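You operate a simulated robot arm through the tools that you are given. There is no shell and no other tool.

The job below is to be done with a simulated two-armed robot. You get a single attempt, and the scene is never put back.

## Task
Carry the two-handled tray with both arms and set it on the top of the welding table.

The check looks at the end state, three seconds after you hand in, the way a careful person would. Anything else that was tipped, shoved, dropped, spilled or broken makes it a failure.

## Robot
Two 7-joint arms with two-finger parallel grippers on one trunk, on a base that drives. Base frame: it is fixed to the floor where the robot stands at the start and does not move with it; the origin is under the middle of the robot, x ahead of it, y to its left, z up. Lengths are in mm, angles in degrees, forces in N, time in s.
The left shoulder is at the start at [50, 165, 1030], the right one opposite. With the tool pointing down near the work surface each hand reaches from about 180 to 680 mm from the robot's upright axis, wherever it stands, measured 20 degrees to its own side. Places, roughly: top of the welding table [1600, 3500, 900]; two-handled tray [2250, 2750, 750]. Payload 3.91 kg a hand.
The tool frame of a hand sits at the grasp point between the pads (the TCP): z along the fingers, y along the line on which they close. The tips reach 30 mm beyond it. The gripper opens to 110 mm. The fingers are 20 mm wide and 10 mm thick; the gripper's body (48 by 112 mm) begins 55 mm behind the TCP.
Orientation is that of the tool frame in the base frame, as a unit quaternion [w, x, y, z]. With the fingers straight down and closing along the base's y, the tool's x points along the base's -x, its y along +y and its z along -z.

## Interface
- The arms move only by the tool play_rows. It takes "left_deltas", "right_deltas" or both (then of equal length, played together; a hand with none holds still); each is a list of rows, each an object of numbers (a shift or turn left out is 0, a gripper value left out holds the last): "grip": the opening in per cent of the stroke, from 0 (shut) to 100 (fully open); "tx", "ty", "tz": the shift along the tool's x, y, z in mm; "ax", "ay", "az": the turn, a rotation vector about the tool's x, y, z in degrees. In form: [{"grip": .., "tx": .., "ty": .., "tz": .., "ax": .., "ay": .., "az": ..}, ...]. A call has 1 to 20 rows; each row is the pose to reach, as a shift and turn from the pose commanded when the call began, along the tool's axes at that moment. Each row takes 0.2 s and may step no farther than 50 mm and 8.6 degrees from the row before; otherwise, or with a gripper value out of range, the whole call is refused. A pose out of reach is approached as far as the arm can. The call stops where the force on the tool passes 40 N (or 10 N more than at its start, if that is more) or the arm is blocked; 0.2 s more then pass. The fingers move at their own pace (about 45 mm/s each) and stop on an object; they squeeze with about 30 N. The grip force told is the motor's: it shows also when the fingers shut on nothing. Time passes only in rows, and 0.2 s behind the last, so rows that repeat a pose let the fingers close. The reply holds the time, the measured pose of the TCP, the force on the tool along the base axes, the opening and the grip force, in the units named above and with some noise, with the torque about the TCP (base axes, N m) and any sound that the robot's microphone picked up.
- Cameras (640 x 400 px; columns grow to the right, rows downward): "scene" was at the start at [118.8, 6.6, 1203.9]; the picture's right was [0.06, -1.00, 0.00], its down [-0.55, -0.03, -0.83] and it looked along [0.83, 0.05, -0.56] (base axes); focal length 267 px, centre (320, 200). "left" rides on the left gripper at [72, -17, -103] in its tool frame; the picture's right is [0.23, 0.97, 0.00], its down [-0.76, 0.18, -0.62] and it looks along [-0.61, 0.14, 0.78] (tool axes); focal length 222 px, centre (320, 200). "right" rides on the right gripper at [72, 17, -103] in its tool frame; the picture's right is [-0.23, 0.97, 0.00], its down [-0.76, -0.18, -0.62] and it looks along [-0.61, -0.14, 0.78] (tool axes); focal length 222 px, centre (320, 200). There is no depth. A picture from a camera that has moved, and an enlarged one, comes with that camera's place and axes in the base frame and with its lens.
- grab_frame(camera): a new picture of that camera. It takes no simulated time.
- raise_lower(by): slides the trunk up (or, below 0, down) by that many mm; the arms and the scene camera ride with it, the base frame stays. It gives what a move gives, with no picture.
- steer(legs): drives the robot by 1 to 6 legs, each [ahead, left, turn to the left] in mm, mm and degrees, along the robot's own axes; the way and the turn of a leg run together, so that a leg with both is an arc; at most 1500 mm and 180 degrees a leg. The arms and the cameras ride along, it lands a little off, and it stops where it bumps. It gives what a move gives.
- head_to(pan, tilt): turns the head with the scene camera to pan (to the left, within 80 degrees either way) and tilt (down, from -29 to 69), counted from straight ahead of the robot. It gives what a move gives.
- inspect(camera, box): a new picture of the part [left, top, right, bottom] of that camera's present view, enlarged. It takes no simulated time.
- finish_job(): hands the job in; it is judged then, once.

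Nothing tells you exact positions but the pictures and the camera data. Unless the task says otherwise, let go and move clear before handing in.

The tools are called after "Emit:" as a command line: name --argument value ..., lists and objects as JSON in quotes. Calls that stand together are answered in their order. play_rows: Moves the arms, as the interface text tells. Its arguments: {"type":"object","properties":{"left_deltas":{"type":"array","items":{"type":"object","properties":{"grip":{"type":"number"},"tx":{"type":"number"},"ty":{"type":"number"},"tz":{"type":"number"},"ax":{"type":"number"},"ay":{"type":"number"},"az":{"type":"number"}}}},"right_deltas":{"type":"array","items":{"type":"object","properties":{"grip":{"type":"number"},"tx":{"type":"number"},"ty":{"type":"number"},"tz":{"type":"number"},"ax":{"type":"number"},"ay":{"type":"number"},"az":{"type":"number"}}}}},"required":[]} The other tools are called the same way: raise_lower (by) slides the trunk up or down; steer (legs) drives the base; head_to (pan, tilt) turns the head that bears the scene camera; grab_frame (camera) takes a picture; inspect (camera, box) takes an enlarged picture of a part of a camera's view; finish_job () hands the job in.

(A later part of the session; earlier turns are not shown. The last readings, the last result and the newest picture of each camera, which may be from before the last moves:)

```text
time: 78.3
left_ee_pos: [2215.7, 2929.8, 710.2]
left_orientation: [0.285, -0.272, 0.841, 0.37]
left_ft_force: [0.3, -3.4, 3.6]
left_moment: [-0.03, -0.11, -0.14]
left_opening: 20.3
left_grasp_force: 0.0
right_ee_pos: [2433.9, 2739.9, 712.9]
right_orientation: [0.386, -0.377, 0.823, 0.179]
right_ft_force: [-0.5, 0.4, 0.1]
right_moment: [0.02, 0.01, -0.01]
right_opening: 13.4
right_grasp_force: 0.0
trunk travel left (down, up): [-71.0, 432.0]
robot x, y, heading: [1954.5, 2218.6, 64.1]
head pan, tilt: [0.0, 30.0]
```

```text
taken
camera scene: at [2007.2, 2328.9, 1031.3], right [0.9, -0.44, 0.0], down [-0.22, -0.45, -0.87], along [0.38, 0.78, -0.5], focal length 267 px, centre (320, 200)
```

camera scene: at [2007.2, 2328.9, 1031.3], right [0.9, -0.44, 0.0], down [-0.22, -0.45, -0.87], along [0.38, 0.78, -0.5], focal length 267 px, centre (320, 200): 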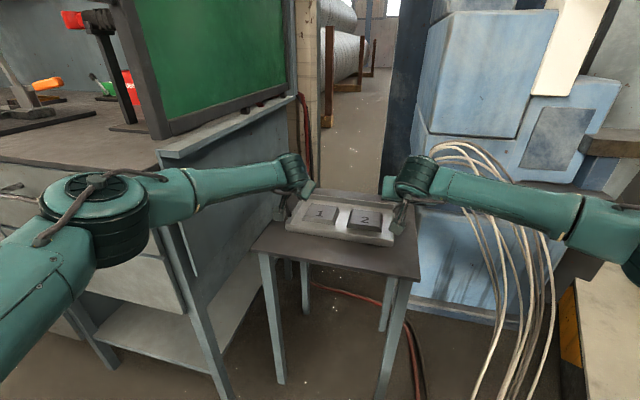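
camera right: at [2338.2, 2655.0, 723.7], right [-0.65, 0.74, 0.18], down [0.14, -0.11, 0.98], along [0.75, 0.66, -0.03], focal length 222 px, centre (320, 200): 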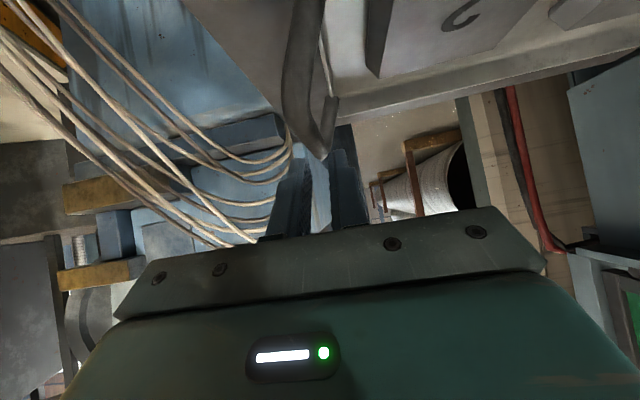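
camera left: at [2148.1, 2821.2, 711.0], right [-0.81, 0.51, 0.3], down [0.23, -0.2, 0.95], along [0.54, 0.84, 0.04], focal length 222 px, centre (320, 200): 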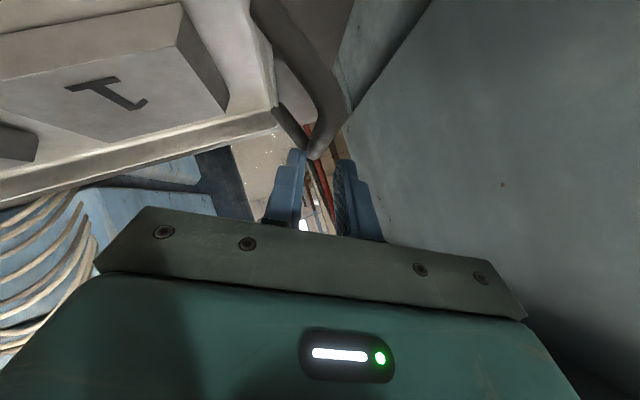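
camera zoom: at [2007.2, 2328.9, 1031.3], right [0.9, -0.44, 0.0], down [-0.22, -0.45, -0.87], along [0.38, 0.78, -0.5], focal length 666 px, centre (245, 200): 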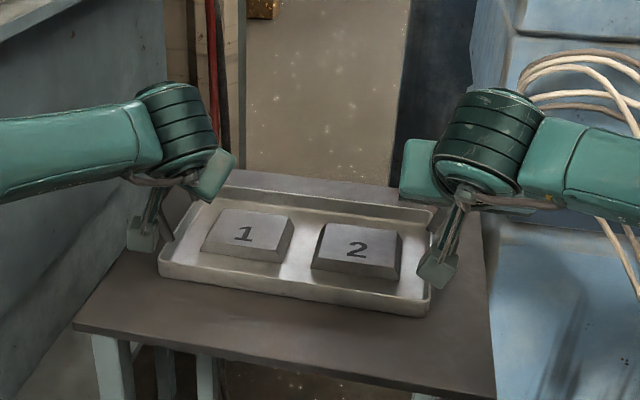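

The fingers now stand just above the bars with nothing in them, and the tray sits undisturbed on the stand. I play one hold row to see how the grippers respond.

Emit:
play_rows --left_deltas '[{"tx": 0}]' --right_deltas '[{"tx": 0}]'

```text
time: 78.7
left_ee_pos: [2213.9, 2929.4, 711.8]
left_orientation: [0.285, -0.273, 0.839, 0.373]
left_ft_force: [5.7, -2.1, 9.7]
left_moment: [0.12, -0.18, -0.13]
left_opening: 0.2
left_grasp_force: 30.0
right_ee_pos: [2434.0, 2739.0, 715.4]
right_orientation: [0.386, -0.377, 0.822, 0.181]
right_ft_force: [-1.9, 2.0, 9.2]
right_moment: [0.16, -0.02, 0.02]
right_opening: 0.4
right_grasp_force: 30.1
trunk travel left (down, up): [-71.0, 432.0]
robot x, y, heading: [1955.7, 2219.8, 64.0]
head pan, tilt: [0.0, 30.0]
```

The grippers do still close; they slipped because only the fingertips held the bars. I raise clear, reopen, and measure the bars again so I can grip deeper this time.

Emit:
raise_lower --by 40

Emit:
play_rows --left_deltas '[{"grip": 40}, {"grip": 40}, {"grip": 40}]' --right_deltas '[{"grip": 40}, {"grip": 40}, {"grip": 40}]'

Emit:
grab_frame --camera "left"

Emit:
grab_frame --camera "right"

Emit:
inspect --camera "scene" --box '[240, 120, 460, 280]'

```text
time: 79.5
left_ee_pos: [2211.0, 2930.9, 747.3]
left_orientation: [0.281, -0.274, 0.841, 0.371]
left_ft_force: [-0.7, 0.3, 0.4]
left_moment: [-0.01, 0.03, -0.01]
left_opening: 0.0
left_grasp_force: 30.1
right_ee_pos: [2436.4, 2739.2, 748.3]
right_orientation: [0.385, -0.378, 0.824, 0.176]
right_ft_force: [0.2, 0.0, 0.5]
right_moment: [0.03, 0.0, 0.02]
right_opening: 0.1
right_grasp_force: 29.8
trunk travel left (down, up): [-111.0, 392.0]
robot x, y, heading: [1953.7, 2222.9, 64.0]
head pan, tilt: [0.0, 30.0]
```

```text
time: 80.3
left_ee_pos: [2212.0, 2931.2, 746.7]
left_orientation: [0.282, -0.275, 0.841, 0.371]
left_ft_force: [0.7, 0.1, 0.0]
left_moment: [-0.02, -0.01, 0.03]
left_opening: 44.0
left_grasp_force: 0.1
right_ee_pos: [2435.6, 2738.7, 749.0]
right_orientation: [0.384, -0.377, 0.824, 0.176]
right_ft_force: [0.2, 1.0, 0.1]
right_moment: [0.0, -0.01, 0.01]
right_opening: 43.9
right_grasp_force: 0.0
trunk travel left (down, up): [-111.0, 392.0]
robot x, y, heading: [1950.7, 2221.5, 64.0]
head pan, tilt: [0.0, 30.0]
```

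```text
taken
camera left: at [2146.0, 2822.7, 748.9], right [-0.81, 0.5, 0.3], down [0.24, -0.19, 0.95], along [0.54, 0.84, 0.04], focal length 222 px, centre (320, 200)
```

left: 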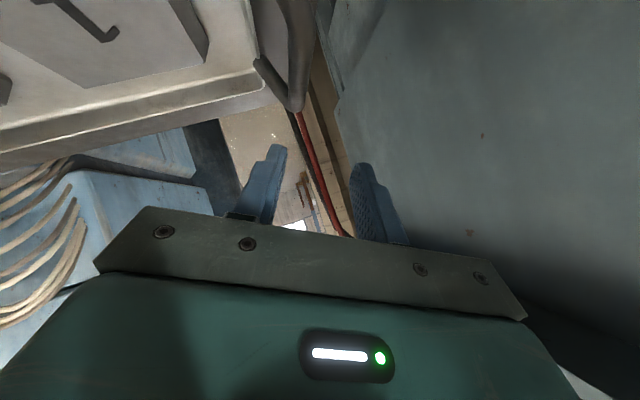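

```text
taken
camera right: at [2339.3, 2654.3, 760.5], right [-0.64, 0.75, 0.17], down [0.14, -0.11, 0.98], along [0.75, 0.66, -0.04], focal length 222 px, centre (320, 200)
```

right: 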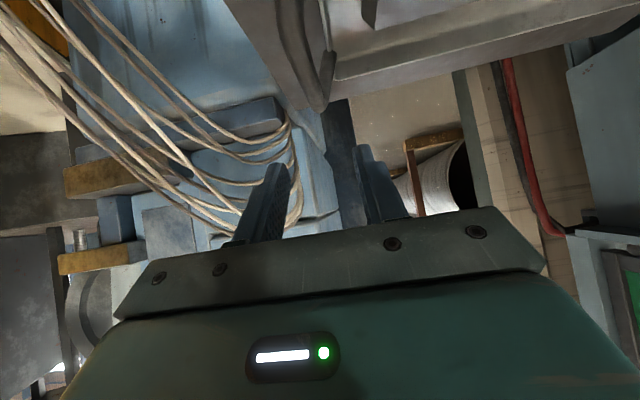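

```text
2.50 times, centred on (350, 200) of scene
camera zoom: at [2007.3, 2329.2, 1070.7], right [0.9, -0.44, 0.0], down [-0.22, -0.45, -0.87], along [0.38, 0.78, -0.5], focal length 666 px, centre (245, 200)
```

zoom: 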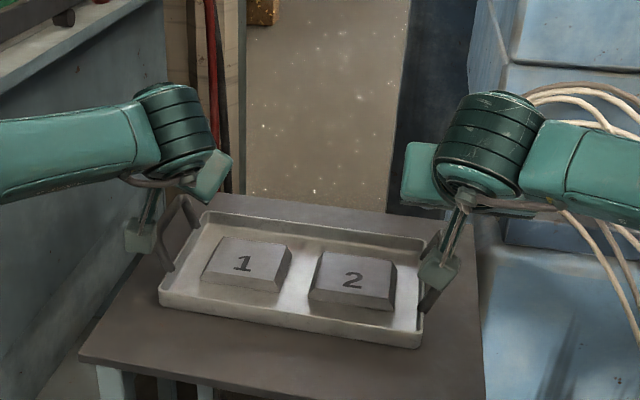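

The tray is back on the stand with both blocks in it. I zoom in to re-measure the bars.

Emit:
inspect --camera "left" --box '[220, 0, 360, 120]'

Emit:
inspect --camera "right" --box '[240, 0, 380, 120]'

```text
3.33 times, centred on (290, 60) of left
camera zoom: at [2146.0, 2822.7, 748.9], right [-0.81, 0.5, 0.3], down [0.24, -0.19, 0.95], along [0.54, 0.84, 0.04], focal length 740 px, centre (420, 667)
```

zoom: 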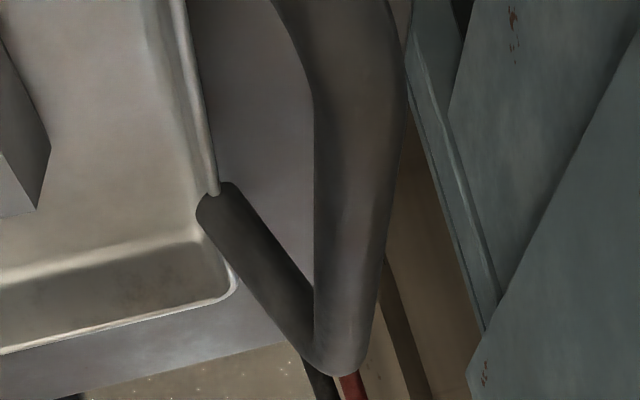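

```text
3.33 times, centred on (310, 60) of right
camera zoom: at [2339.3, 2654.3, 760.5], right [-0.64, 0.75, 0.17], down [0.14, -0.11, 0.98], along [0.75, 0.66, -0.04], focal length 740 px, centre (353, 667)
```

zoom: 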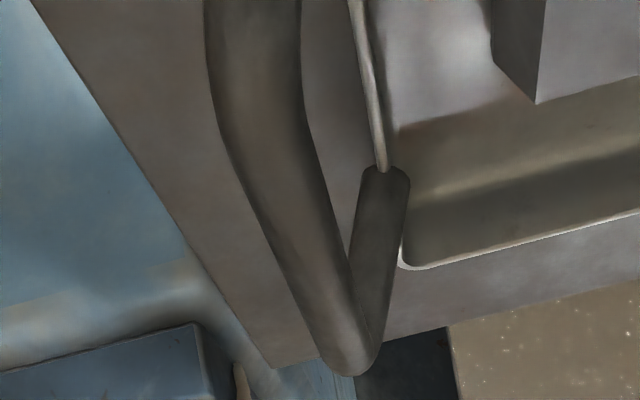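

The tray shifted only about 4 mm left, with the bars now at l≈260.5 and l≈−37, z≈680. I'll lean both hands 35° inward so the inner fingers pass under the bars through the handle openings and carry the load, with the bars deeper in the pads. First I rotate here, safely above the tray.

Emit:
play_rows --left_deltas '[{"tx": -0.3, "ty": -2.2, "tz": -1.4, "ax": -0.75, "az": 0.9, "grip": 30}, {"tx": -0.7, "ty": -4.4, "tz": -2.8, "ax": -1.5, "az": 1.8}, {"tx": -1.1, "ty": -6.6, "tz": -4.2, "ax": -2.25, "az": 2.7}, {"tx": -1.4, "ty": -8.8, "tz": -5.6, "ax": -3, "az": 3.6}, {"tx": -1.8, "ty": -11, "tz": -7, "ax": -3.75, "az": 4.5}, {"tx": -2.1, "ty": -13.2, "tz": -8.4, "ax": -4.5, "az": 5.36}]' --right_deltas '[{"tx": 0.8, "ty": 4.5, "tz": -0.9, "ax": 3.75, "az": -4.47, "grip": 30}, {"tx": 1.5, "ty": 9, "tz": -1.7, "ax": 7.5, "az": -8.93}, {"tx": 2.3, "ty": 13.5, "tz": -2.6, "ax": 11.25, "az": -13.4}, {"tx": 3, "ty": 18, "tz": -3.5, "ax": 15, "az": -17.87}, {"tx": 3.8, "ty": 22.5, "tz": -4.3, "ax": 18.75, "az": -22.33}, {"tx": 4.5, "ty": 27, "tz": -5.2, "ax": 22.5, "az": -26.8}]'

Emit:
inspect --camera "scene" --box '[240, 100, 460, 280]'

Emit:
grab_frame --camera "left"

Emit:
grab_frame --camera "right"

```text
time: 81.7
left_ee_pos: [2220.0, 2917.7, 747.2]
left_orientation: [0.254, -0.246, 0.838, 0.417]
left_ft_force: [-0.4, 0.2, 0.4]
left_moment: [0.01, 0.01, 0.01]
left_opening: 32.9
left_grasp_force: 0.1
right_ee_pos: [2410.3, 2751.5, 750.2]
right_orientation: [0.48, -0.475, 0.733, -0.08]
right_ft_force: [0.0, -0.4, 0.1]
right_moment: [-0.02, -0.02, 0.0]
right_opening: 33.0
right_grasp_force: 0.1
trunk travel left (down, up): [-111.0, 392.0]
robot x, y, heading: [1950.7, 2221.7, 64.0]
head pan, tilt: [0.0, 30.0]
```

```text
2.22 times, centred on (350, 190) of scene
camera zoom: at [2007.3, 2329.2, 1070.8], right [0.9, -0.44, 0.0], down [-0.22, -0.45, -0.87], along [0.38, 0.78, -0.5], focal length 592 px, centre (253, 222)
```

zoom: 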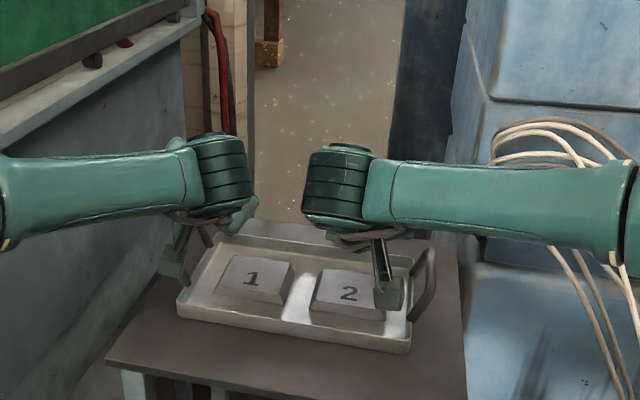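

```text
taken
camera left: at [2153.9, 2809.3, 746.5], right [-0.78, 0.47, 0.42], down [0.33, -0.27, 0.91], along [0.54, 0.84, 0.05], focal length 222 px, centre (320, 200)
```

left: 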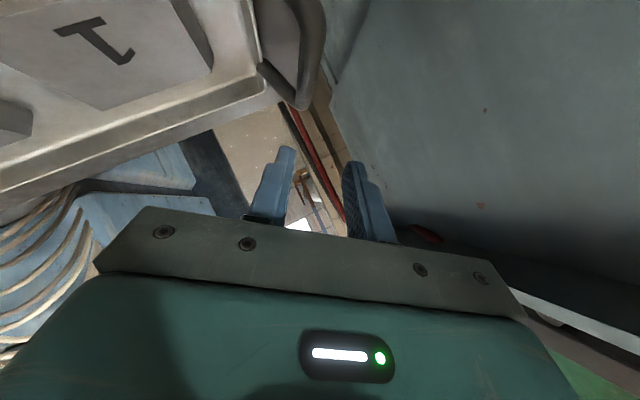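

```text
taken
camera right: at [2311.8, 2668.8, 749.4], right [-0.58, 0.7, -0.42], down [-0.31, 0.28, 0.91], along [0.75, 0.66, 0.05], focal length 222 px, centre (320, 200)
```

right: 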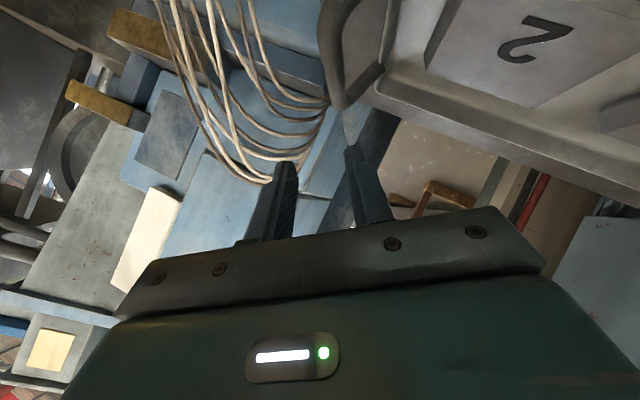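

Both hands are leaned and above the inner side of the bars as planned. I verify the bar positions once more from the new camera angles.

Emit:
inspect --camera "left" --box '[230, 0, 350, 120]'

Emit:
inspect --camera "right" --box '[290, 0, 410, 120]'

```text
3.33 times, centred on (290, 60) of left
camera zoom: at [2153.9, 2809.3, 746.5], right [-0.78, 0.47, 0.42], down [0.33, -0.27, 0.91], along [0.54, 0.84, 0.05], focal length 740 px, centre (420, 667)
```

zoom: 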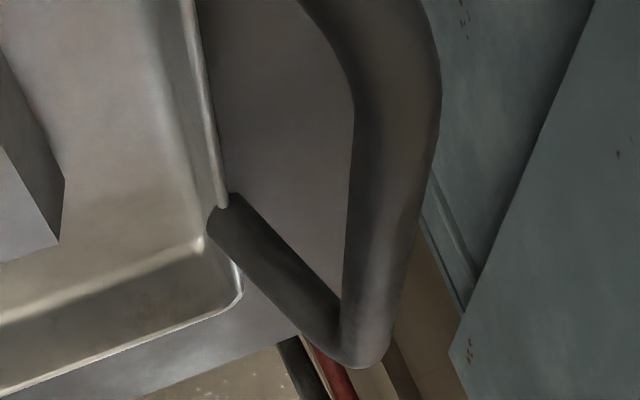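

```text
3.33 times, centred on (350, 60) of right
camera zoom: at [2311.8, 2668.8, 749.4], right [-0.58, 0.7, -0.42], down [-0.31, 0.28, 0.91], along [0.75, 0.66, 0.05], focal length 740 px, centre (220, 667)
```

zoom: 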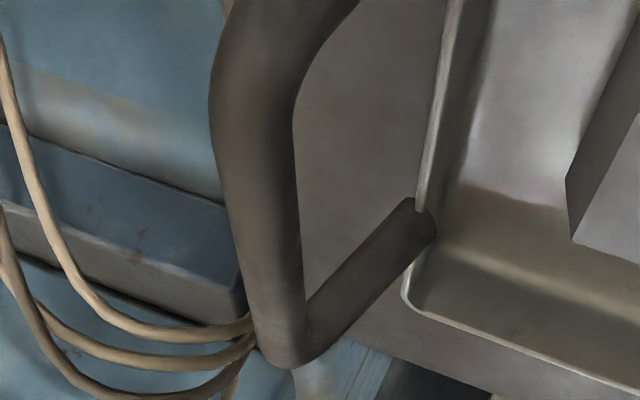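

The bars are confirmed at about l 260.5 and l −37, z 681. I lower the trunk 35 mm, then slide both hands diagonally outward and down along the finger direction onto the bars.

Emit:
raise_lower --by -35

Emit:
play_rows --left_deltas '[{"tx": 4.3, "ty": 0.1, "tz": 3.6}, {"tx": 8.5, "ty": 0.2, "tz": 7.2}, {"tx": 12.8, "ty": 0.2, "tz": 10.7}, {"tx": 17, "ty": 0.3, "tz": 14.3}, {"tx": 21.3, "ty": 0.4, "tz": 17.9}, {"tx": 25.5, "ty": 0.5, "tz": 21.5}, {"tx": 29.8, "ty": 0.5, "tz": 25}, {"tx": 34, "ty": 0.6, "tz": 28.6}]' --right_deltas '[{"tx": 4.5, "ty": 0.2, "tz": 3.8}, {"tx": 9, "ty": 0.3, "tz": 7.5}, {"tx": 13.4, "ty": 0.5, "tz": 11.3}, {"tx": 17.9, "ty": 0.7, "tz": 15}, {"tx": 22.4, "ty": 0.8, "tz": 18.8}, {"tx": 26.9, "ty": 1, "tz": 22.5}, {"tx": 31.3, "ty": 1.1, "tz": 26.3}, {"tx": 35.8, "ty": 1.3, "tz": 30}]'

Emit:
grab_frame --camera "left"

Emit:
grab_frame --camera "right"

Emit:
inspect --camera "scene" --box '[240, 100, 460, 280]'

```text
time: 82.5
left_ee_pos: [2220.5, 2917.9, 712.6]
left_orientation: [0.253, -0.245, 0.838, 0.417]
left_ft_force: [-0.3, 0.6, -0.3]
left_moment: [-0.02, 0.01, -0.01]
left_opening: 33.0
left_grasp_force: 0.1
right_ee_pos: [2409.8, 2750.5, 713.6]
right_orientation: [0.48, -0.475, 0.733, -0.08]
right_ft_force: [-0.5, 0.3, 0.8]
right_moment: [0.01, -0.04, 0.03]
right_opening: 33.2
right_grasp_force: 0.1
trunk travel left (down, up): [-76.0, 427.0]
robot x, y, heading: [1952.7, 2224.2, 64.0]
head pan, tilt: [0.0, 30.0]
```

```text
time: 84.3
left_ee_pos: [2199.8, 2936.1, 675.9]
left_orientation: [0.253, -0.246, 0.837, 0.417]
left_ft_force: [0.7, 0.6, 0.2]
left_moment: [0.0, -0.01, -0.01]
left_opening: 32.8
left_grasp_force: 0.1
right_ee_pos: [2427.7, 2733.5, 675.3]
right_orientation: [0.481, -0.475, 0.733, -0.08]
right_ft_force: [-0.1, 0.1, 0.3]
right_moment: [0.0, -0.01, -0.02]
right_opening: 32.9
right_grasp_force: 0.1
trunk travel left (down, up): [-76.0, 427.0]
robot x, y, heading: [1950.5, 2217.3, 64.0]
head pan, tilt: [0.0, 30.0]
```

```text
taken
camera left: at [2134.0, 2827.1, 675.0], right [-0.78, 0.47, 0.42], down [0.32, -0.27, 0.91], along [0.54, 0.84, 0.05], focal length 222 px, centre (320, 200)
```

left: 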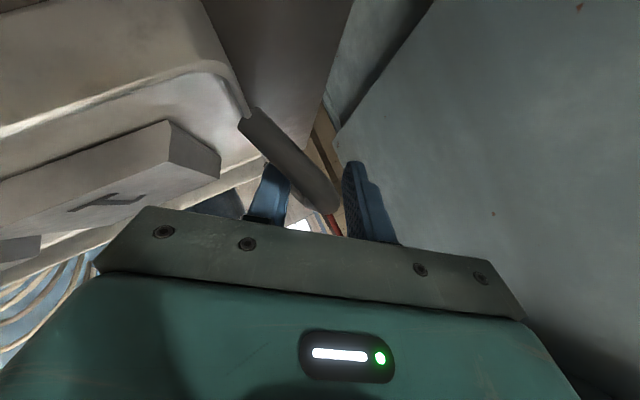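

```text
taken
camera right: at [2330.3, 2651.7, 674.9], right [-0.58, 0.7, -0.42], down [-0.31, 0.28, 0.91], along [0.75, 0.66, 0.05], focal length 222 px, centre (320, 200)
```

right: 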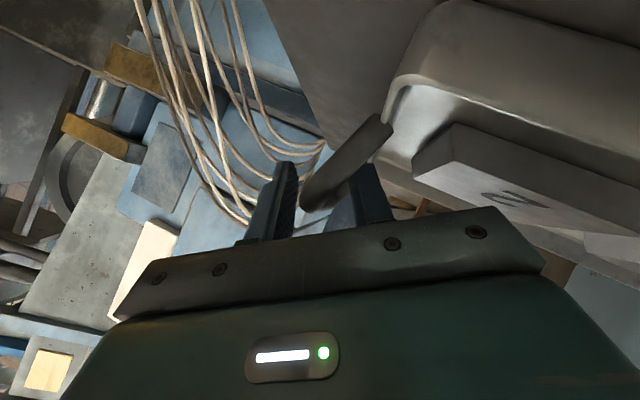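

```text
2.22 times, centred on (350, 190) of scene
camera zoom: at [2007.3, 2329.2, 1035.8], right [0.9, -0.44, 0.0], down [-0.22, -0.45, -0.87], along [0.38, 0.78, -0.5], focal length 592 px, centre (253, 222)
```

zoom: 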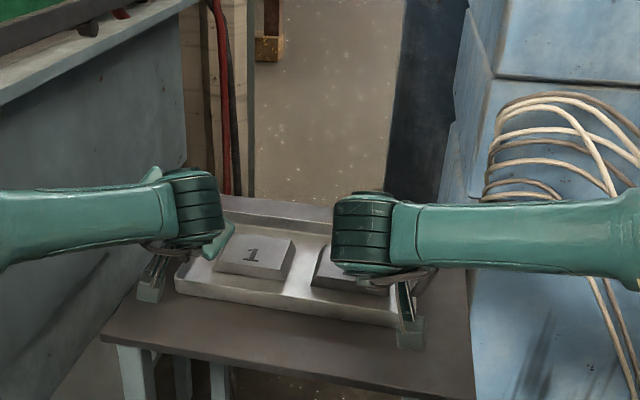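

Both inner fingers have passed under the bars without contact. I close both grippers.

Emit:
play_rows --left_deltas '[{"grip": 0}, {"grip": 0}, {"grip": 0}, {"grip": 0}, {"grip": 0}, {"grip": 0}]' --right_deltas '[{"grip": 0}, {"grip": 0}, {"grip": 0}, {"grip": 0}, {"grip": 0}, {"grip": 0}]'

Emit:
grab_frame --camera "left"

Emit:
grab_frame --camera "right"

```text
time: 85.7
left_ee_pos: [2199.6, 2936.3, 676.4]
left_orientation: [0.253, -0.246, 0.838, 0.417]
left_ft_force: [1.2, 2.5, -0.7]
left_moment: [0.47, -0.39, 0.69]
left_opening: 11.6
left_grasp_force: 29.7
right_ee_pos: [2429.6, 2733.0, 676.0]
right_orientation: [0.48, -0.475, 0.733, -0.08]
right_ft_force: [3.2, -7.8, 5.9]
right_moment: [0.11, -0.02, -0.31]
right_opening: 12.0
right_grasp_force: 29.8
trunk travel left (down, up): [-76.0, 427.0]
robot x, y, heading: [1955.1, 2219.2, 64.1]
head pan, tilt: [0.0, 30.0]
```

```text
taken
camera left: at [2134.3, 2826.8, 674.8], right [-0.78, 0.47, 0.42], down [0.33, -0.26, 0.91], along [0.54, 0.84, 0.05], focal length 222 px, centre (320, 200)
```

left: 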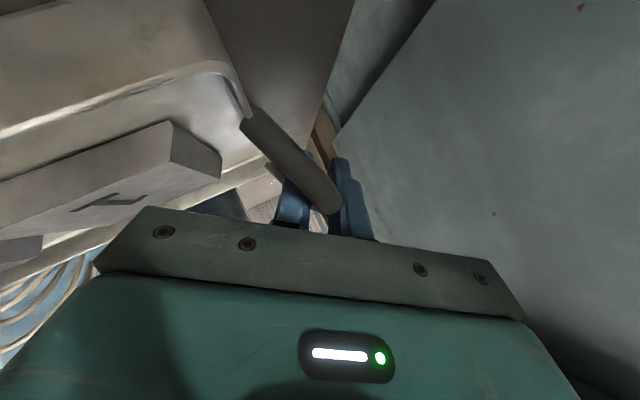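

```text
taken
camera right: at [2331.1, 2651.5, 675.4], right [-0.58, 0.7, -0.42], down [-0.31, 0.28, 0.91], along [0.75, 0.66, 0.05], focal length 222 px, centre (320, 200)
```

right: 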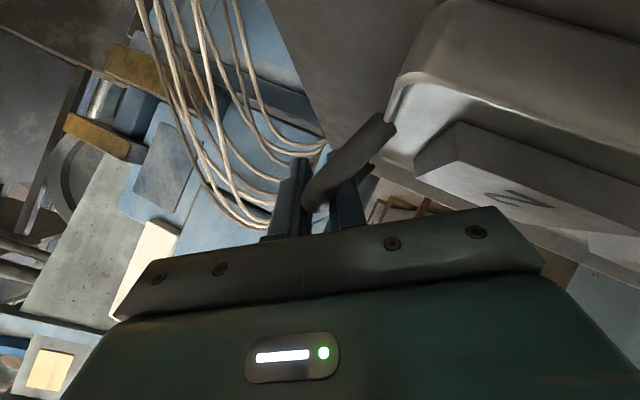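

Both hands grip the bars at 12 mm with 30 N and little internal force. I lift 4 mm first and watch the forces.

Emit:
raise_lower --by 4

Emit:
raise_lower --by 4

Emit:
inspect --camera "scene" --box '[240, 100, 460, 280]'

```text
time: 86.2
left_ee_pos: [2199.0, 2935.9, 677.3]
left_orientation: [0.252, -0.246, 0.838, 0.416]
left_ft_force: [-1.1, 1.3, -4.2]
left_moment: [0.6, -0.37, 0.52]
left_opening: 11.7
left_grasp_force: 29.9
right_ee_pos: [2428.4, 2734.4, 677.0]
right_orientation: [0.478, -0.476, 0.734, -0.08]
right_ft_force: [3.3, -2.8, -0.1]
right_moment: [-0.12, 0.33, -0.89]
right_opening: 11.5
right_grasp_force: 29.7
trunk travel left (down, up): [-80.0, 423.0]
robot x, y, heading: [1951.7, 2219.5, 64.3]
head pan, tilt: [0.0, 30.0]
```

```text
time: 86.8
left_ee_pos: [2201.1, 2936.2, 680.9]
left_orientation: [0.251, -0.246, 0.839, 0.416]
left_ft_force: [-2.5, 2.1, -10.6]
left_moment: [-0.13, 0.03, 0.96]
left_opening: 11.9
left_grasp_force: 29.5
right_ee_pos: [2430.2, 2735.0, 679.0]
right_orientation: [0.478, -0.477, 0.733, -0.081]
right_ft_force: [2.4, -2.9, -11.4]
right_moment: [-0.05, -0.01, -0.8]
right_opening: 12.0
right_grasp_force: 30.2
trunk travel left (down, up): [-84.0, 419.0]
robot x, y, heading: [1951.7, 2219.3, 63.9]
head pan, tilt: [0.0, 30.0]
```

```text
2.22 times, centred on (350, 190) of scene
camera zoom: at [2008.4, 2331.1, 1043.3], right [0.9, -0.44, 0.0], down [-0.22, -0.45, -0.86], along [0.38, 0.78, -0.5], focal length 592 px, centre (253, 222)
```

zoom: 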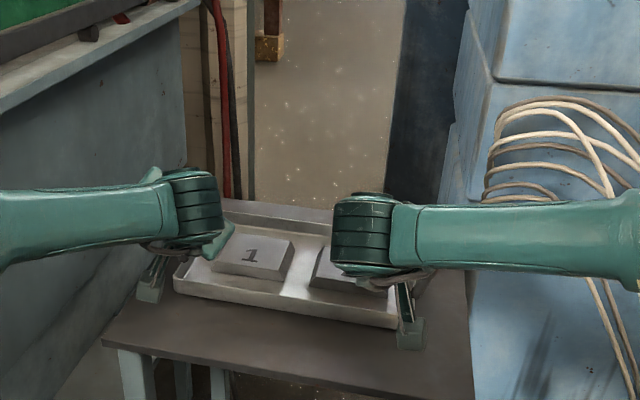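

The load is coming on, about −11 N on each hand. I keep lifting in small steps until it levels off.

Emit:
raise_lower --by 4

Emit:
raise_lower --by 4

Emit:
inspect --camera "scene" --box '[240, 100, 460, 280]'

```text
time: 87.3
left_ee_pos: [2200.7, 2937.0, 685.5]
left_orientation: [0.252, -0.246, 0.838, 0.416]
left_ft_force: [-1.5, 2.9, -11.9]
left_moment: [-0.16, 0.07, 1.03]
left_opening: 11.8
left_grasp_force: 30.1
right_ee_pos: [2428.3, 2735.6, 684.7]
right_orientation: [0.479, -0.476, 0.733, -0.08]
right_ft_force: [1.4, -2.7, -11.7]
right_moment: [-0.06, 0.03, -0.57]
right_opening: 11.8
right_grasp_force: 29.8
trunk travel left (down, up): [-88.0, 415.0]
robot x, y, heading: [1952.8, 2219.3, 64.1]
head pan, tilt: [0.0, 30.0]
```

```text
time: 87.8
left_ee_pos: [2200.3, 2937.4, 688.8]
left_orientation: [0.251, -0.245, 0.839, 0.416]
left_ft_force: [-2.7, 4.9, -11.9]
left_moment: [-0.1, 0.1, 1.08]
left_opening: 11.7
left_grasp_force: 30.4
right_ee_pos: [2428.0, 2733.3, 689.5]
right_orientation: [0.478, -0.476, 0.734, -0.08]
right_ft_force: [3.1, -4.3, -11.6]
right_moment: [-0.07, 0.06, -0.48]
right_opening: 11.8
right_grasp_force: 29.6
trunk travel left (down, up): [-92.0, 411.0]
robot x, y, heading: [1952.3, 2219.7, 64.2]
head pan, tilt: [0.0, 30.0]
```

```text
2.22 times, centred on (350, 190) of scene
camera zoom: at [2008.4, 2331.1, 1051.4], right [0.9, -0.44, 0.0], down [-0.22, -0.45, -0.86], along [0.38, 0.78, -0.5], focal length 592 px, centre (253, 222)
```

zoom: 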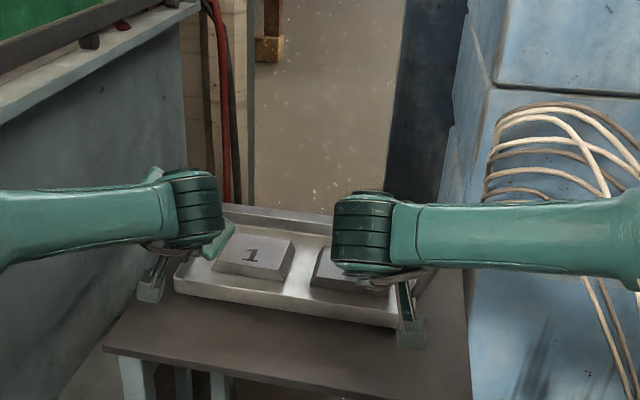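

The load levels off at about −12 N per hand (2.4 kg in total) and the grip holds with the tray level. I lift higher.

Emit:
raise_lower --by 20

Emit:
raise_lower --by 40

Emit:
grab_frame --camera "scene"

```text
time: 88.5
left_ee_pos: [2201.0, 2935.7, 709.5]
left_orientation: [0.252, -0.245, 0.839, 0.416]
left_ft_force: [-3.0, 4.0, -12.4]
left_moment: [0.02, 0.0, 0.94]
left_opening: 11.9
left_grasp_force: 30.3
right_ee_pos: [2430.8, 2733.7, 709.2]
right_orientation: [0.478, -0.475, 0.734, -0.081]
right_ft_force: [3.3, -4.3, -11.6]
right_moment: [-0.14, 0.17, -0.48]
right_opening: 11.9
right_grasp_force: 30.0
trunk travel left (down, up): [-112.0, 391.0]
robot x, y, heading: [1956.6, 2216.5, 64.0]
head pan, tilt: [0.0, 30.0]
```

```text
time: 89.3
left_ee_pos: [2201.6, 2936.6, 750.7]
left_orientation: [0.253, -0.245, 0.839, 0.416]
left_ft_force: [-3.5, 4.7, -12.1]
left_moment: [0.14, -0.06, 0.8]
left_opening: 11.9
left_grasp_force: 30.2
right_ee_pos: [2429.5, 2734.6, 749.1]
right_orientation: [0.478, -0.475, 0.734, -0.081]
right_ft_force: [3.8, -4.0, -11.4]
right_moment: [-0.23, 0.19, -0.55]
right_opening: 12.0
right_grasp_force: 30.3
trunk travel left (down, up): [-152.0, 351.0]
robot x, y, heading: [1953.8, 2217.5, 64.1]
head pan, tilt: [0.0, 30.0]
```

```text
taken
camera scene: at [2008.6, 2331.4, 1111.3], right [0.9, -0.44, 0.0], down [-0.22, -0.45, -0.86], along [0.38, 0.78, -0.5], focal length 267 px, centre (320, 200)
```

scene: 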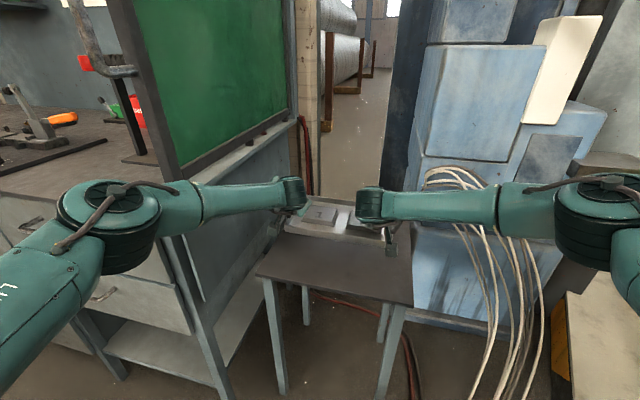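

The tray is about 70 mm above the stand, level and steady. I retract both hands together 200 mm back and 40 mm right, slowly, to bring it clear of the screen.

Emit:
play_rows --left_deltas '[{"tx": 5.6, "ty": -1.6, "tz": -8.4}, {"tx": 11.2, "ty": -3.2, "tz": -16.8}, {"tx": 16.8, "ty": -4.8, "tz": -25.2}, {"tx": 22.3, "ty": -6.4, "tz": -33.6}, {"tx": 27.9, "ty": -8, "tz": -42}, {"tx": 33.5, "ty": -9.5, "tz": -50.4}, {"tx": 39.1, "ty": -11.1, "tz": -58.8}, {"tx": 44.7, "ty": -12.7, "tz": -67.2}, {"tx": 50.3, "ty": -14.3, "tz": -75.6}, {"tx": 55.9, "ty": -15.9, "tz": -84}, {"tx": 61.4, "ty": -17.5, "tz": -92.4}, {"tx": 67, "ty": -19.1, "tz": -100.8}, {"tx": 72.6, "ty": -20.7, "tz": -109.2}, {"tx": 78.2, "ty": -22.3, "tz": -117.6}, {"tx": 83.8, "ty": -23.9, "tz": -126}, {"tx": 89.4, "ty": -25.4, "tz": -134.4}, {"tx": 94.9, "ty": -27, "tz": -142.8}, {"tx": 100.5, "ty": -28.6, "tz": -151.2}, {"tx": 106.1, "ty": -30.2, "tz": -159.6}, {"tx": 111.7, "ty": -31.8, "tz": -168}]' --right_deltas '[{"tx": 7.3, "ty": -1.6, "tz": -6.9}, {"tx": 14.7, "ty": -3.2, "tz": -13.8}, {"tx": 22, "ty": -4.8, "tz": -20.7}, {"tx": 29.3, "ty": -6.5, "tz": -27.6}, {"tx": 36.6, "ty": -8.1, "tz": -34.5}, {"tx": 44, "ty": -9.7, "tz": -41.4}, {"tx": 51.3, "ty": -11.3, "tz": -48.3}, {"tx": 58.6, "ty": -12.9, "tz": -55.2}, {"tx": 65.9, "ty": -14.5, "tz": -62.1}, {"tx": 73.3, "ty": -16.2, "tz": -69.1}, {"tx": 80.6, "ty": -17.8, "tz": -76}, {"tx": 87.9, "ty": -19.4, "tz": -82.9}, {"tx": 95.2, "ty": -21, "tz": -89.8}, {"tx": 102.6, "ty": -22.6, "tz": -96.7}, {"tx": 109.9, "ty": -24.2, "tz": -103.6}, {"tx": 117.2, "ty": -25.8, "tz": -110.5}, {"tx": 124.5, "ty": -27.5, "tz": -117.4}, {"tx": 131.9, "ty": -29.1, "tz": -124.3}, {"tx": 139.2, "ty": -30.7, "tz": -131.2}, {"tx": 146.5, "ty": -32.3, "tz": -138.1}]'

Emit:
grab_frame --camera "scene"

Emit:
grab_frame --camera "left"

Emit:
grab_frame --camera "right"

```text
time: 93.5
left_ee_pos: [2099.2, 2758.9, 752.3]
left_orientation: [0.253, -0.246, 0.838, 0.416]
left_ft_force: [1.4, 2.9, -10.8]
left_moment: [0.02, 0.01, 0.58]
left_opening: 11.8
left_grasp_force: 29.6
right_ee_pos: [2326.9, 2557.1, 749.3]
right_orientation: [0.479, -0.475, 0.734, -0.081]
right_ft_force: [-1.3, -3.1, -12.7]
right_moment: [-0.22, 0.06, 0.4]
right_opening: 11.8
right_grasp_force: 29.8
trunk travel left (down, up): [-152.0, 351.0]
robot x, y, heading: [1955.3, 2219.9, 64.3]
head pan, tilt: [0.0, 30.0]
```

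```text
taken
camera scene: at [2008.1, 2330.6, 1111.5], right [0.9, -0.44, 0.0], down [-0.22, -0.45, -0.87], along [0.38, 0.78, -0.5], focal length 267 px, centre (320, 200)
```

scene: 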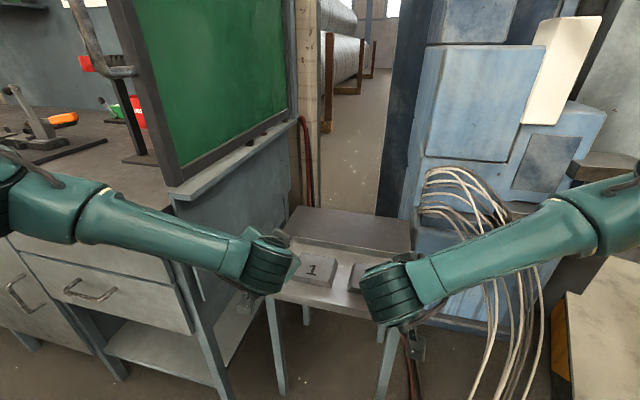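

```text
taken
camera left: at [2033.2, 2650.0, 750.3], right [-0.78, 0.47, 0.42], down [0.33, -0.26, 0.91], along [0.54, 0.84, 0.05], focal length 222 px, centre (320, 200)
```

left: 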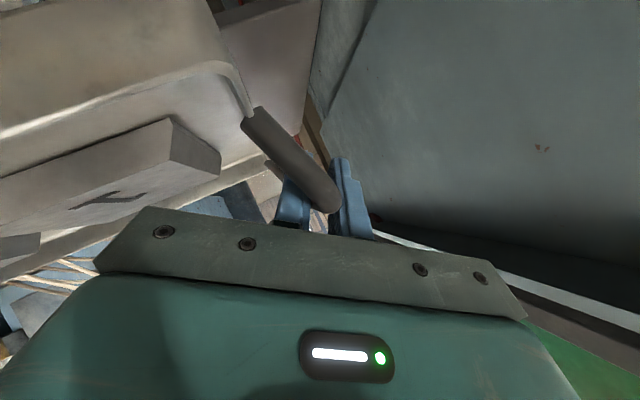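

```text
taken
camera right: at [2229.8, 2475.0, 750.1], right [-0.58, 0.7, -0.42], down [-0.31, 0.28, 0.91], along [0.75, 0.66, 0.05], focal length 222 px, centre (320, 200)
```

right: 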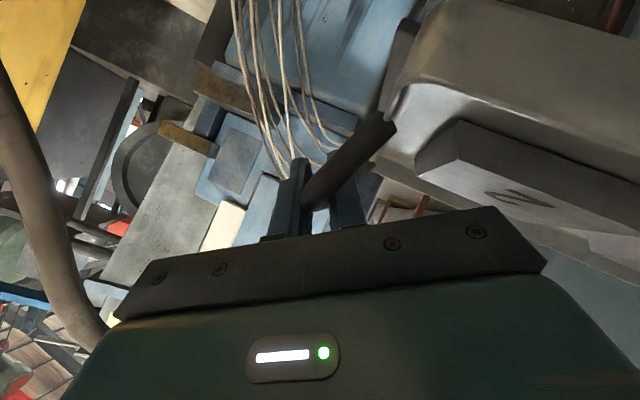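

The tray is still level in both hands. I back the base off diagonally, parallel to the platform edge, to bring the tray out in front of the screen and bench.

Emit:
steer --legs '[[-126.4, 106.9, 0]]'

Emit:
grab_frame --camera "scene"

```text
time: 95.1
left_ee_pos: [1949.4, 2693.8, 751.0]
left_orientation: [0.252, -0.246, 0.838, 0.417]
left_ft_force: [1.5, 0.0, -11.3]
left_moment: [0.33, -0.23, 0.43]
left_opening: 11.7
left_grasp_force: 29.9
right_ee_pos: [2178.5, 2492.8, 751.4]
right_orientation: [0.48, -0.475, 0.733, -0.08]
right_ft_force: [-1.9, -0.8, -11.0]
right_moment: [-0.52, 0.38, 0.07]
right_opening: 11.8
right_grasp_force: 30.5
trunk travel left (down, up): [-152.0, 351.0]
robot x, y, heading: [1803.0, 2155.1, 64.0]
head pan, tilt: [0.0, 30.0]
```

```text
taken
camera scene: at [1858.3, 2266.5, 1111.5], right [0.9, -0.44, 0.0], down [-0.22, -0.45, -0.87], along [0.38, 0.78, -0.5], focal length 267 px, centre (320, 200)
```

scene: 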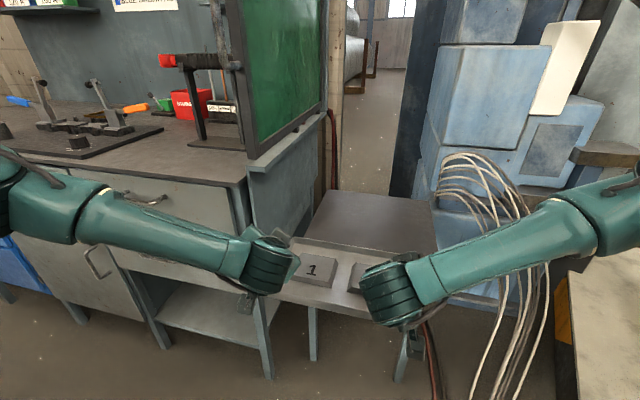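

The tray hangs in front of the bench, clear of the screen. I back off a little more, then raise it above bench height before moving left.

Emit:
steer --legs '[[-90.5, 125.7, 0]]'

Emit:
raise_lower --by 100

Emit:
raise_lower --by 110

Emit:
grab_frame --camera "scene"

```text
time: 96.8
left_ee_pos: [1799.0, 2667.4, 750.3]
left_orientation: [0.253, -0.245, 0.839, 0.415]
left_ft_force: [3.2, 0.3, -11.0]
left_moment: [0.17, -0.12, 0.57]
left_opening: 11.9
left_grasp_force: 30.1
right_ee_pos: [2027.3, 2463.7, 750.4]
right_orientation: [0.479, -0.475, 0.734, -0.081]
right_ft_force: [-3.4, 0.5, -11.4]
right_moment: [-0.33, 0.2, 0.2]
right_opening: 11.7
right_grasp_force: 30.5
trunk travel left (down, up): [-152.0, 351.0]
robot x, y, heading: [1651.0, 2128.2, 64.2]
head pan, tilt: [0.0, 30.0]
```

```text
time: 98.2
left_ee_pos: [1799.6, 2667.1, 850.4]
left_orientation: [0.253, -0.245, 0.839, 0.415]
left_ft_force: [2.9, 0.3, -12.1]
left_moment: [0.16, -0.07, 0.5]
left_opening: 11.8
left_grasp_force: 30.0
right_ee_pos: [2026.0, 2464.4, 849.6]
right_orientation: [0.478, -0.476, 0.734, -0.081]
right_ft_force: [-3.5, 1.1, -11.7]
right_moment: [-0.32, 0.19, 0.19]
right_opening: 11.7
right_grasp_force: 30.2
trunk travel left (down, up): [-252.0, 251.0]
robot x, y, heading: [1656.0, 2128.8, 64.0]
head pan, tilt: [0.0, 30.0]
```

```text
time: 99.6
left_ee_pos: [1798.7, 2666.8, 959.7]
left_orientation: [0.252, -0.245, 0.839, 0.416]
left_ft_force: [3.9, -0.3, -11.0]
left_moment: [0.13, -0.03, 0.57]
left_opening: 11.8
left_grasp_force: 30.2
right_ee_pos: [2026.9, 2465.8, 960.6]
right_orientation: [0.478, -0.476, 0.734, -0.079]
right_ft_force: [-3.6, -0.7, -12.2]
right_moment: [-0.25, 0.15, 0.27]
right_opening: 11.7
right_grasp_force: 30.0
trunk travel left (down, up): [-362.0, 141.0]
robot x, y, heading: [1652.6, 2128.4, 64.2]
head pan, tilt: [0.0, 30.0]
```

```text
taken
camera scene: at [1707.5, 2239.2, 1321.4], right [0.9, -0.44, 0.0], down [-0.22, -0.45, -0.86], along [0.38, 0.78, -0.5], focal length 267 px, centre (320, 200)
```

scene: 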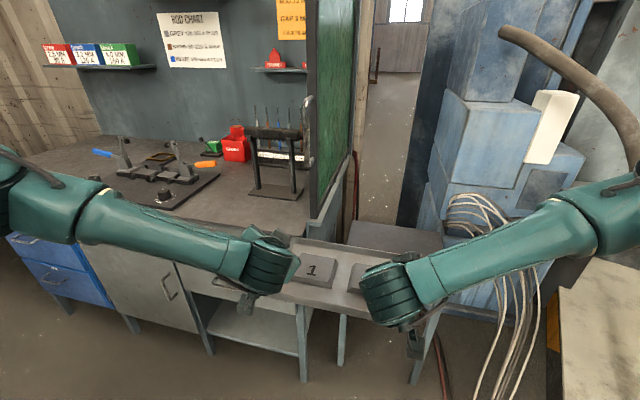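

The tray is at bench height plus about 80 mm, held level. I drive left along the bench to inspect its left half, where I expect free space.

Emit:
steer --legs '[[175, 730, 0]]'

Emit:
head_to --pan 10 --tilt 30

Emit:
grab_frame --camera "scene"

Emit:
head_to --pan 45 --tilt 25

Emit:
grab_frame --camera "scene"

```text
time: 106.3
left_ee_pos: [1228.9, 3141.7, 960.7]
left_orientation: [0.253, -0.245, 0.839, 0.415]
left_ft_force: [4.7, -1.3, -11.2]
left_moment: [0.14, -0.07, 0.51]
left_opening: 11.6
left_grasp_force: 30.3
right_ee_pos: [1457.5, 2940.3, 958.7]
right_orientation: [0.479, -0.476, 0.734, -0.08]
right_ft_force: [-4.0, -0.4, -11.9]
right_moment: [-0.29, 0.15, 0.33]
right_opening: 11.8
right_grasp_force: 29.8
trunk travel left (down, up): [-362.0, 141.0]
robot x, y, heading: [1082.3, 2605.0, 64.3]
head pan, tilt: [0.0, 30.0]
```

```text
time: 107.1
left_ee_pos: [1228.3, 3141.6, 960.2]
left_orientation: [0.253, -0.245, 0.839, 0.415]
left_ft_force: [2.9, 0.1, -12.3]
left_moment: [0.26, -0.11, 0.25]
left_opening: 11.7
left_grasp_force: 29.4
right_ee_pos: [1456.4, 2940.1, 960.1]
right_orientation: [0.478, -0.477, 0.733, -0.081]
right_ft_force: [-2.3, -0.3, -11.4]
right_moment: [-0.37, 0.21, 0.19]
right_opening: 12.0
right_grasp_force: 29.9
trunk travel left (down, up): [-362.0, 141.0]
robot x, y, heading: [1080.6, 2604.1, 64.2]
head pan, tilt: [10.0, 30.0]
```

```text
taken
camera scene: at [1122.1, 2719.4, 1321.5], right [0.96, -0.27, 0.0], down [-0.14, -0.48, -0.87], along [0.24, 0.83, -0.5], focal length 267 px, centre (320, 200)
```

scene: 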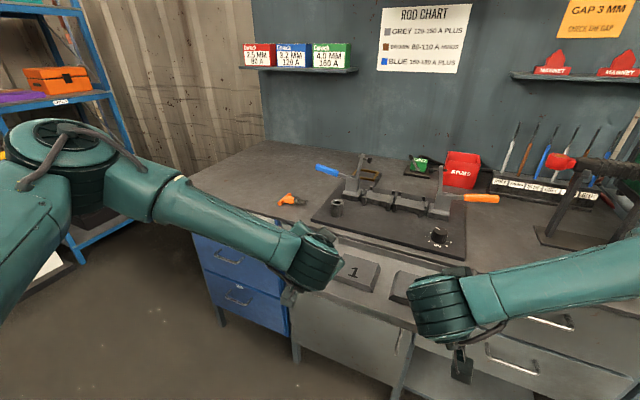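

```text
time: 108.1
left_ee_pos: [1228.2, 3141.6, 959.2]
left_orientation: [0.253, -0.246, 0.838, 0.416]
left_ft_force: [2.6, 1.2, -10.9]
left_moment: [0.12, -0.08, 0.39]
left_opening: 12.1
left_grasp_force: 30.1
right_ee_pos: [1456.1, 2941.2, 958.6]
right_orientation: [0.479, -0.476, 0.733, -0.08]
right_ft_force: [-2.9, -0.6, -11.5]
right_moment: [-0.29, 0.2, 0.33]
right_opening: 11.8
right_grasp_force: 30.3
trunk travel left (down, up): [-362.0, 141.0]
robot x, y, heading: [1082.7, 2605.5, 64.2]
head pan, tilt: [45.0, 25.0]
```

```text
taken
camera scene: at [1067.2, 2719.5, 1329.5], right [0.95, 0.33, 0.0], down [0.14, -0.4, -0.91], along [-0.3, 0.86, -0.42], focal length 267 px, centre (320, 200)
```

scene: 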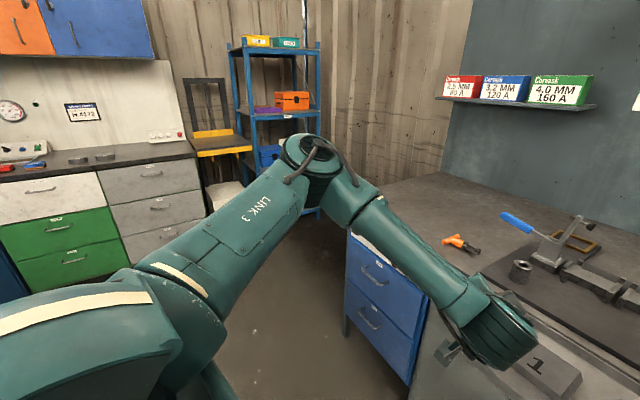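

The left part of the bench top is clear from the orange clamp (l≈1435) to the left edge (l≈1875). I will set the tray down centred near l 1660, f 3590. First I drive left by 679 mm.

Emit:
steer --legs '[[178, 655, 0]]'

Emit:
head_to --pan 0 --tilt 35

Emit:
grab_frame --camera "scene"

Emit:
head_to --pan -25 --tilt 30

Emit:
grab_frame --camera "scene"

```text
time: 114.3
left_ee_pos: [708.1, 3588.5, 960.2]
left_orientation: [0.252, -0.245, 0.839, 0.416]
left_ft_force: [3.4, -0.2, -11.4]
left_moment: [0.15, -0.08, 0.37]
left_opening: 11.8
left_grasp_force: 30.3
right_ee_pos: [935.8, 3387.8, 960.1]
right_orientation: [0.479, -0.476, 0.733, -0.081]
right_ft_force: [-3.9, -0.2, -11.3]
right_moment: [-0.27, 0.15, 0.39]
right_opening: 12.0
right_grasp_force: 30.2
trunk travel left (down, up): [-362.0, 141.0]
robot x, y, heading: [564.5, 3051.9, 64.1]
head pan, tilt: [45.0, 25.0]
```

```text
time: 115.5
left_ee_pos: [708.0, 3588.9, 960.3]
left_orientation: [0.253, -0.246, 0.838, 0.416]
left_ft_force: [2.8, 0.6, -11.9]
left_moment: [0.16, -0.06, 0.23]
left_opening: 11.7
left_grasp_force: 30.1
right_ee_pos: [936.6, 3387.7, 960.3]
right_orientation: [0.479, -0.475, 0.733, -0.08]
right_ft_force: [-2.4, -0.2, -11.4]
right_moment: [-0.33, 0.2, 0.28]
right_opening: 11.7
right_grasp_force: 29.8
trunk travel left (down, up): [-362.0, 141.0]
robot x, y, heading: [559.9, 3051.0, 64.0]
head pan, tilt: [0.0, 35.0]
```

```text
taken
camera scene: at [615.6, 3158.9, 1313.7], right [0.9, -0.44, 0.0], down [-0.25, -0.52, -0.82], along [0.36, 0.74, -0.57], focal length 267 px, centre (320, 200)
```

scene: 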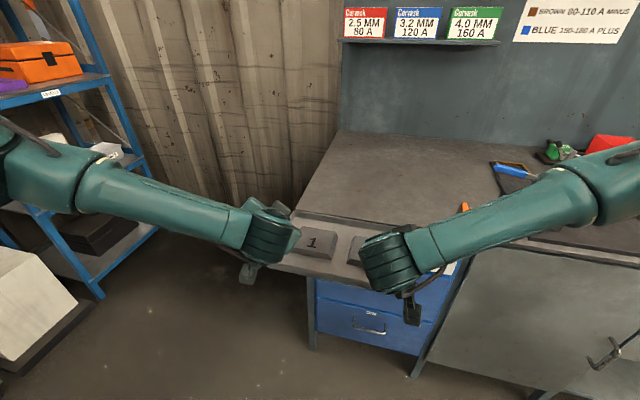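

```text
time: 116.4
left_ee_pos: [707.3, 3588.7, 959.6]
left_orientation: [0.252, -0.246, 0.838, 0.416]
left_ft_force: [3.2, 0.0, -10.8]
left_moment: [0.13, -0.04, 0.37]
left_opening: 11.8
left_grasp_force: 30.3
right_ee_pos: [936.1, 3387.5, 959.5]
right_orientation: [0.478, -0.477, 0.733, -0.08]
right_ft_force: [-3.0, -0.6, -11.8]
right_moment: [-0.25, 0.16, 0.37]
right_opening: 11.9
right_grasp_force: 30.3
trunk travel left (down, up): [-362.0, 141.0]
robot x, y, heading: [561.0, 3050.1, 64.4]
head pan, tilt: [-25.0, 30.0]
```

```text
taken
camera scene: at [647.3, 3136.8, 1321.5], right [0.63, -0.78, 0.0], down [-0.39, -0.32, -0.86], along [0.67, 0.55, -0.5], focal length 267 px, centre (320, 200)
```

scene: 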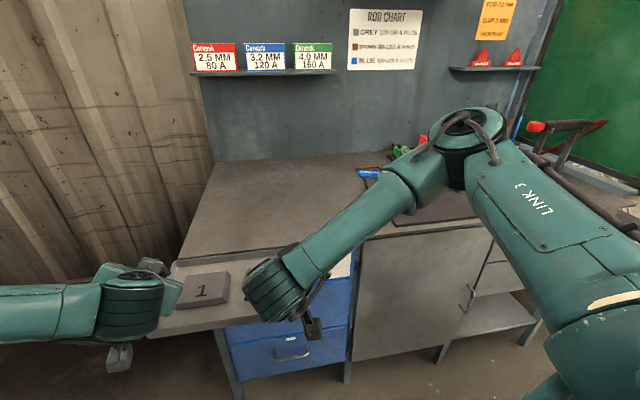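

The tray is centred at l≈1668 in front of the clear part of the bench top, at a safe height. I drive straight ahead 313 mm so it moves over the bench.

Emit:
steer --legs '[[302, -82, 0]]'

Emit:
grab_frame --camera "scene"

Emit:
head_to --pan 0 --tilt 35

Emit:
grab_frame --camera "scene"

```text
time: 118.5
left_ee_pos: [914.8, 3820.6, 959.4]
left_orientation: [0.252, -0.244, 0.839, 0.415]
left_ft_force: [3.2, 1.5, -12.0]
left_moment: [0.12, -0.01, 0.39]
left_opening: 11.8
left_grasp_force: 30.3
right_ee_pos: [1141.3, 3619.1, 958.6]
right_orientation: [0.478, -0.475, 0.734, -0.081]
right_ft_force: [-3.8, 0.4, -10.8]
right_moment: [-0.29, 0.13, 0.43]
right_opening: 11.7
right_grasp_force: 29.7
trunk travel left (down, up): [-362.0, 141.0]
robot x, y, heading: [767.4, 3286.8, 63.9]
head pan, tilt: [-25.0, 30.0]
```

```text
taken
camera scene: at [852.2, 3369.6, 1321.4], right [0.63, -0.78, 0.0], down [-0.39, -0.32, -0.86], along [0.67, 0.54, -0.5], focal length 267 px, centre (320, 200)
```

scene: 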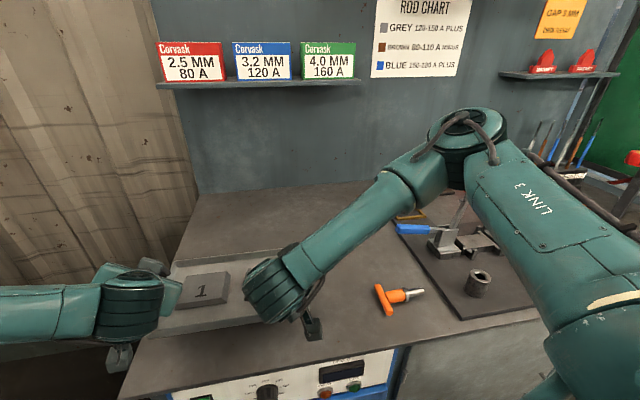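

```text
time: 119.3
left_ee_pos: [913.4, 3820.8, 959.9]
left_orientation: [0.253, -0.244, 0.839, 0.415]
left_ft_force: [0.7, 0.4, -11.0]
left_moment: [0.18, -0.08, 0.19]
left_opening: 11.7
left_grasp_force: 30.1
right_ee_pos: [1141.1, 3618.3, 958.7]
right_orientation: [0.478, -0.475, 0.734, -0.082]
right_ft_force: [-2.0, -1.5, -12.7]
right_moment: [-0.36, 0.18, 0.26]
right_opening: 11.6
right_grasp_force: 29.8
trunk travel left (down, up): [-362.0, 141.0]
robot x, y, heading: [770.2, 3282.4, 64.1]
head pan, tilt: [0.0, 35.0]
```

```text
taken
camera scene: at [820.2, 3391.4, 1313.7], right [0.9, -0.44, 0.0], down [-0.25, -0.52, -0.82], along [0.36, 0.73, -0.58], focal length 267 px, centre (320, 200)
```

scene: 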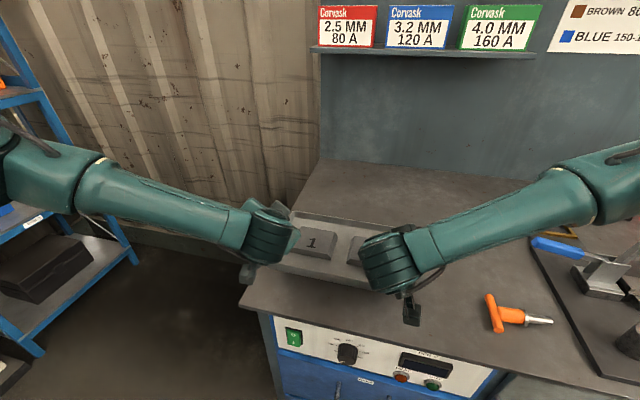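

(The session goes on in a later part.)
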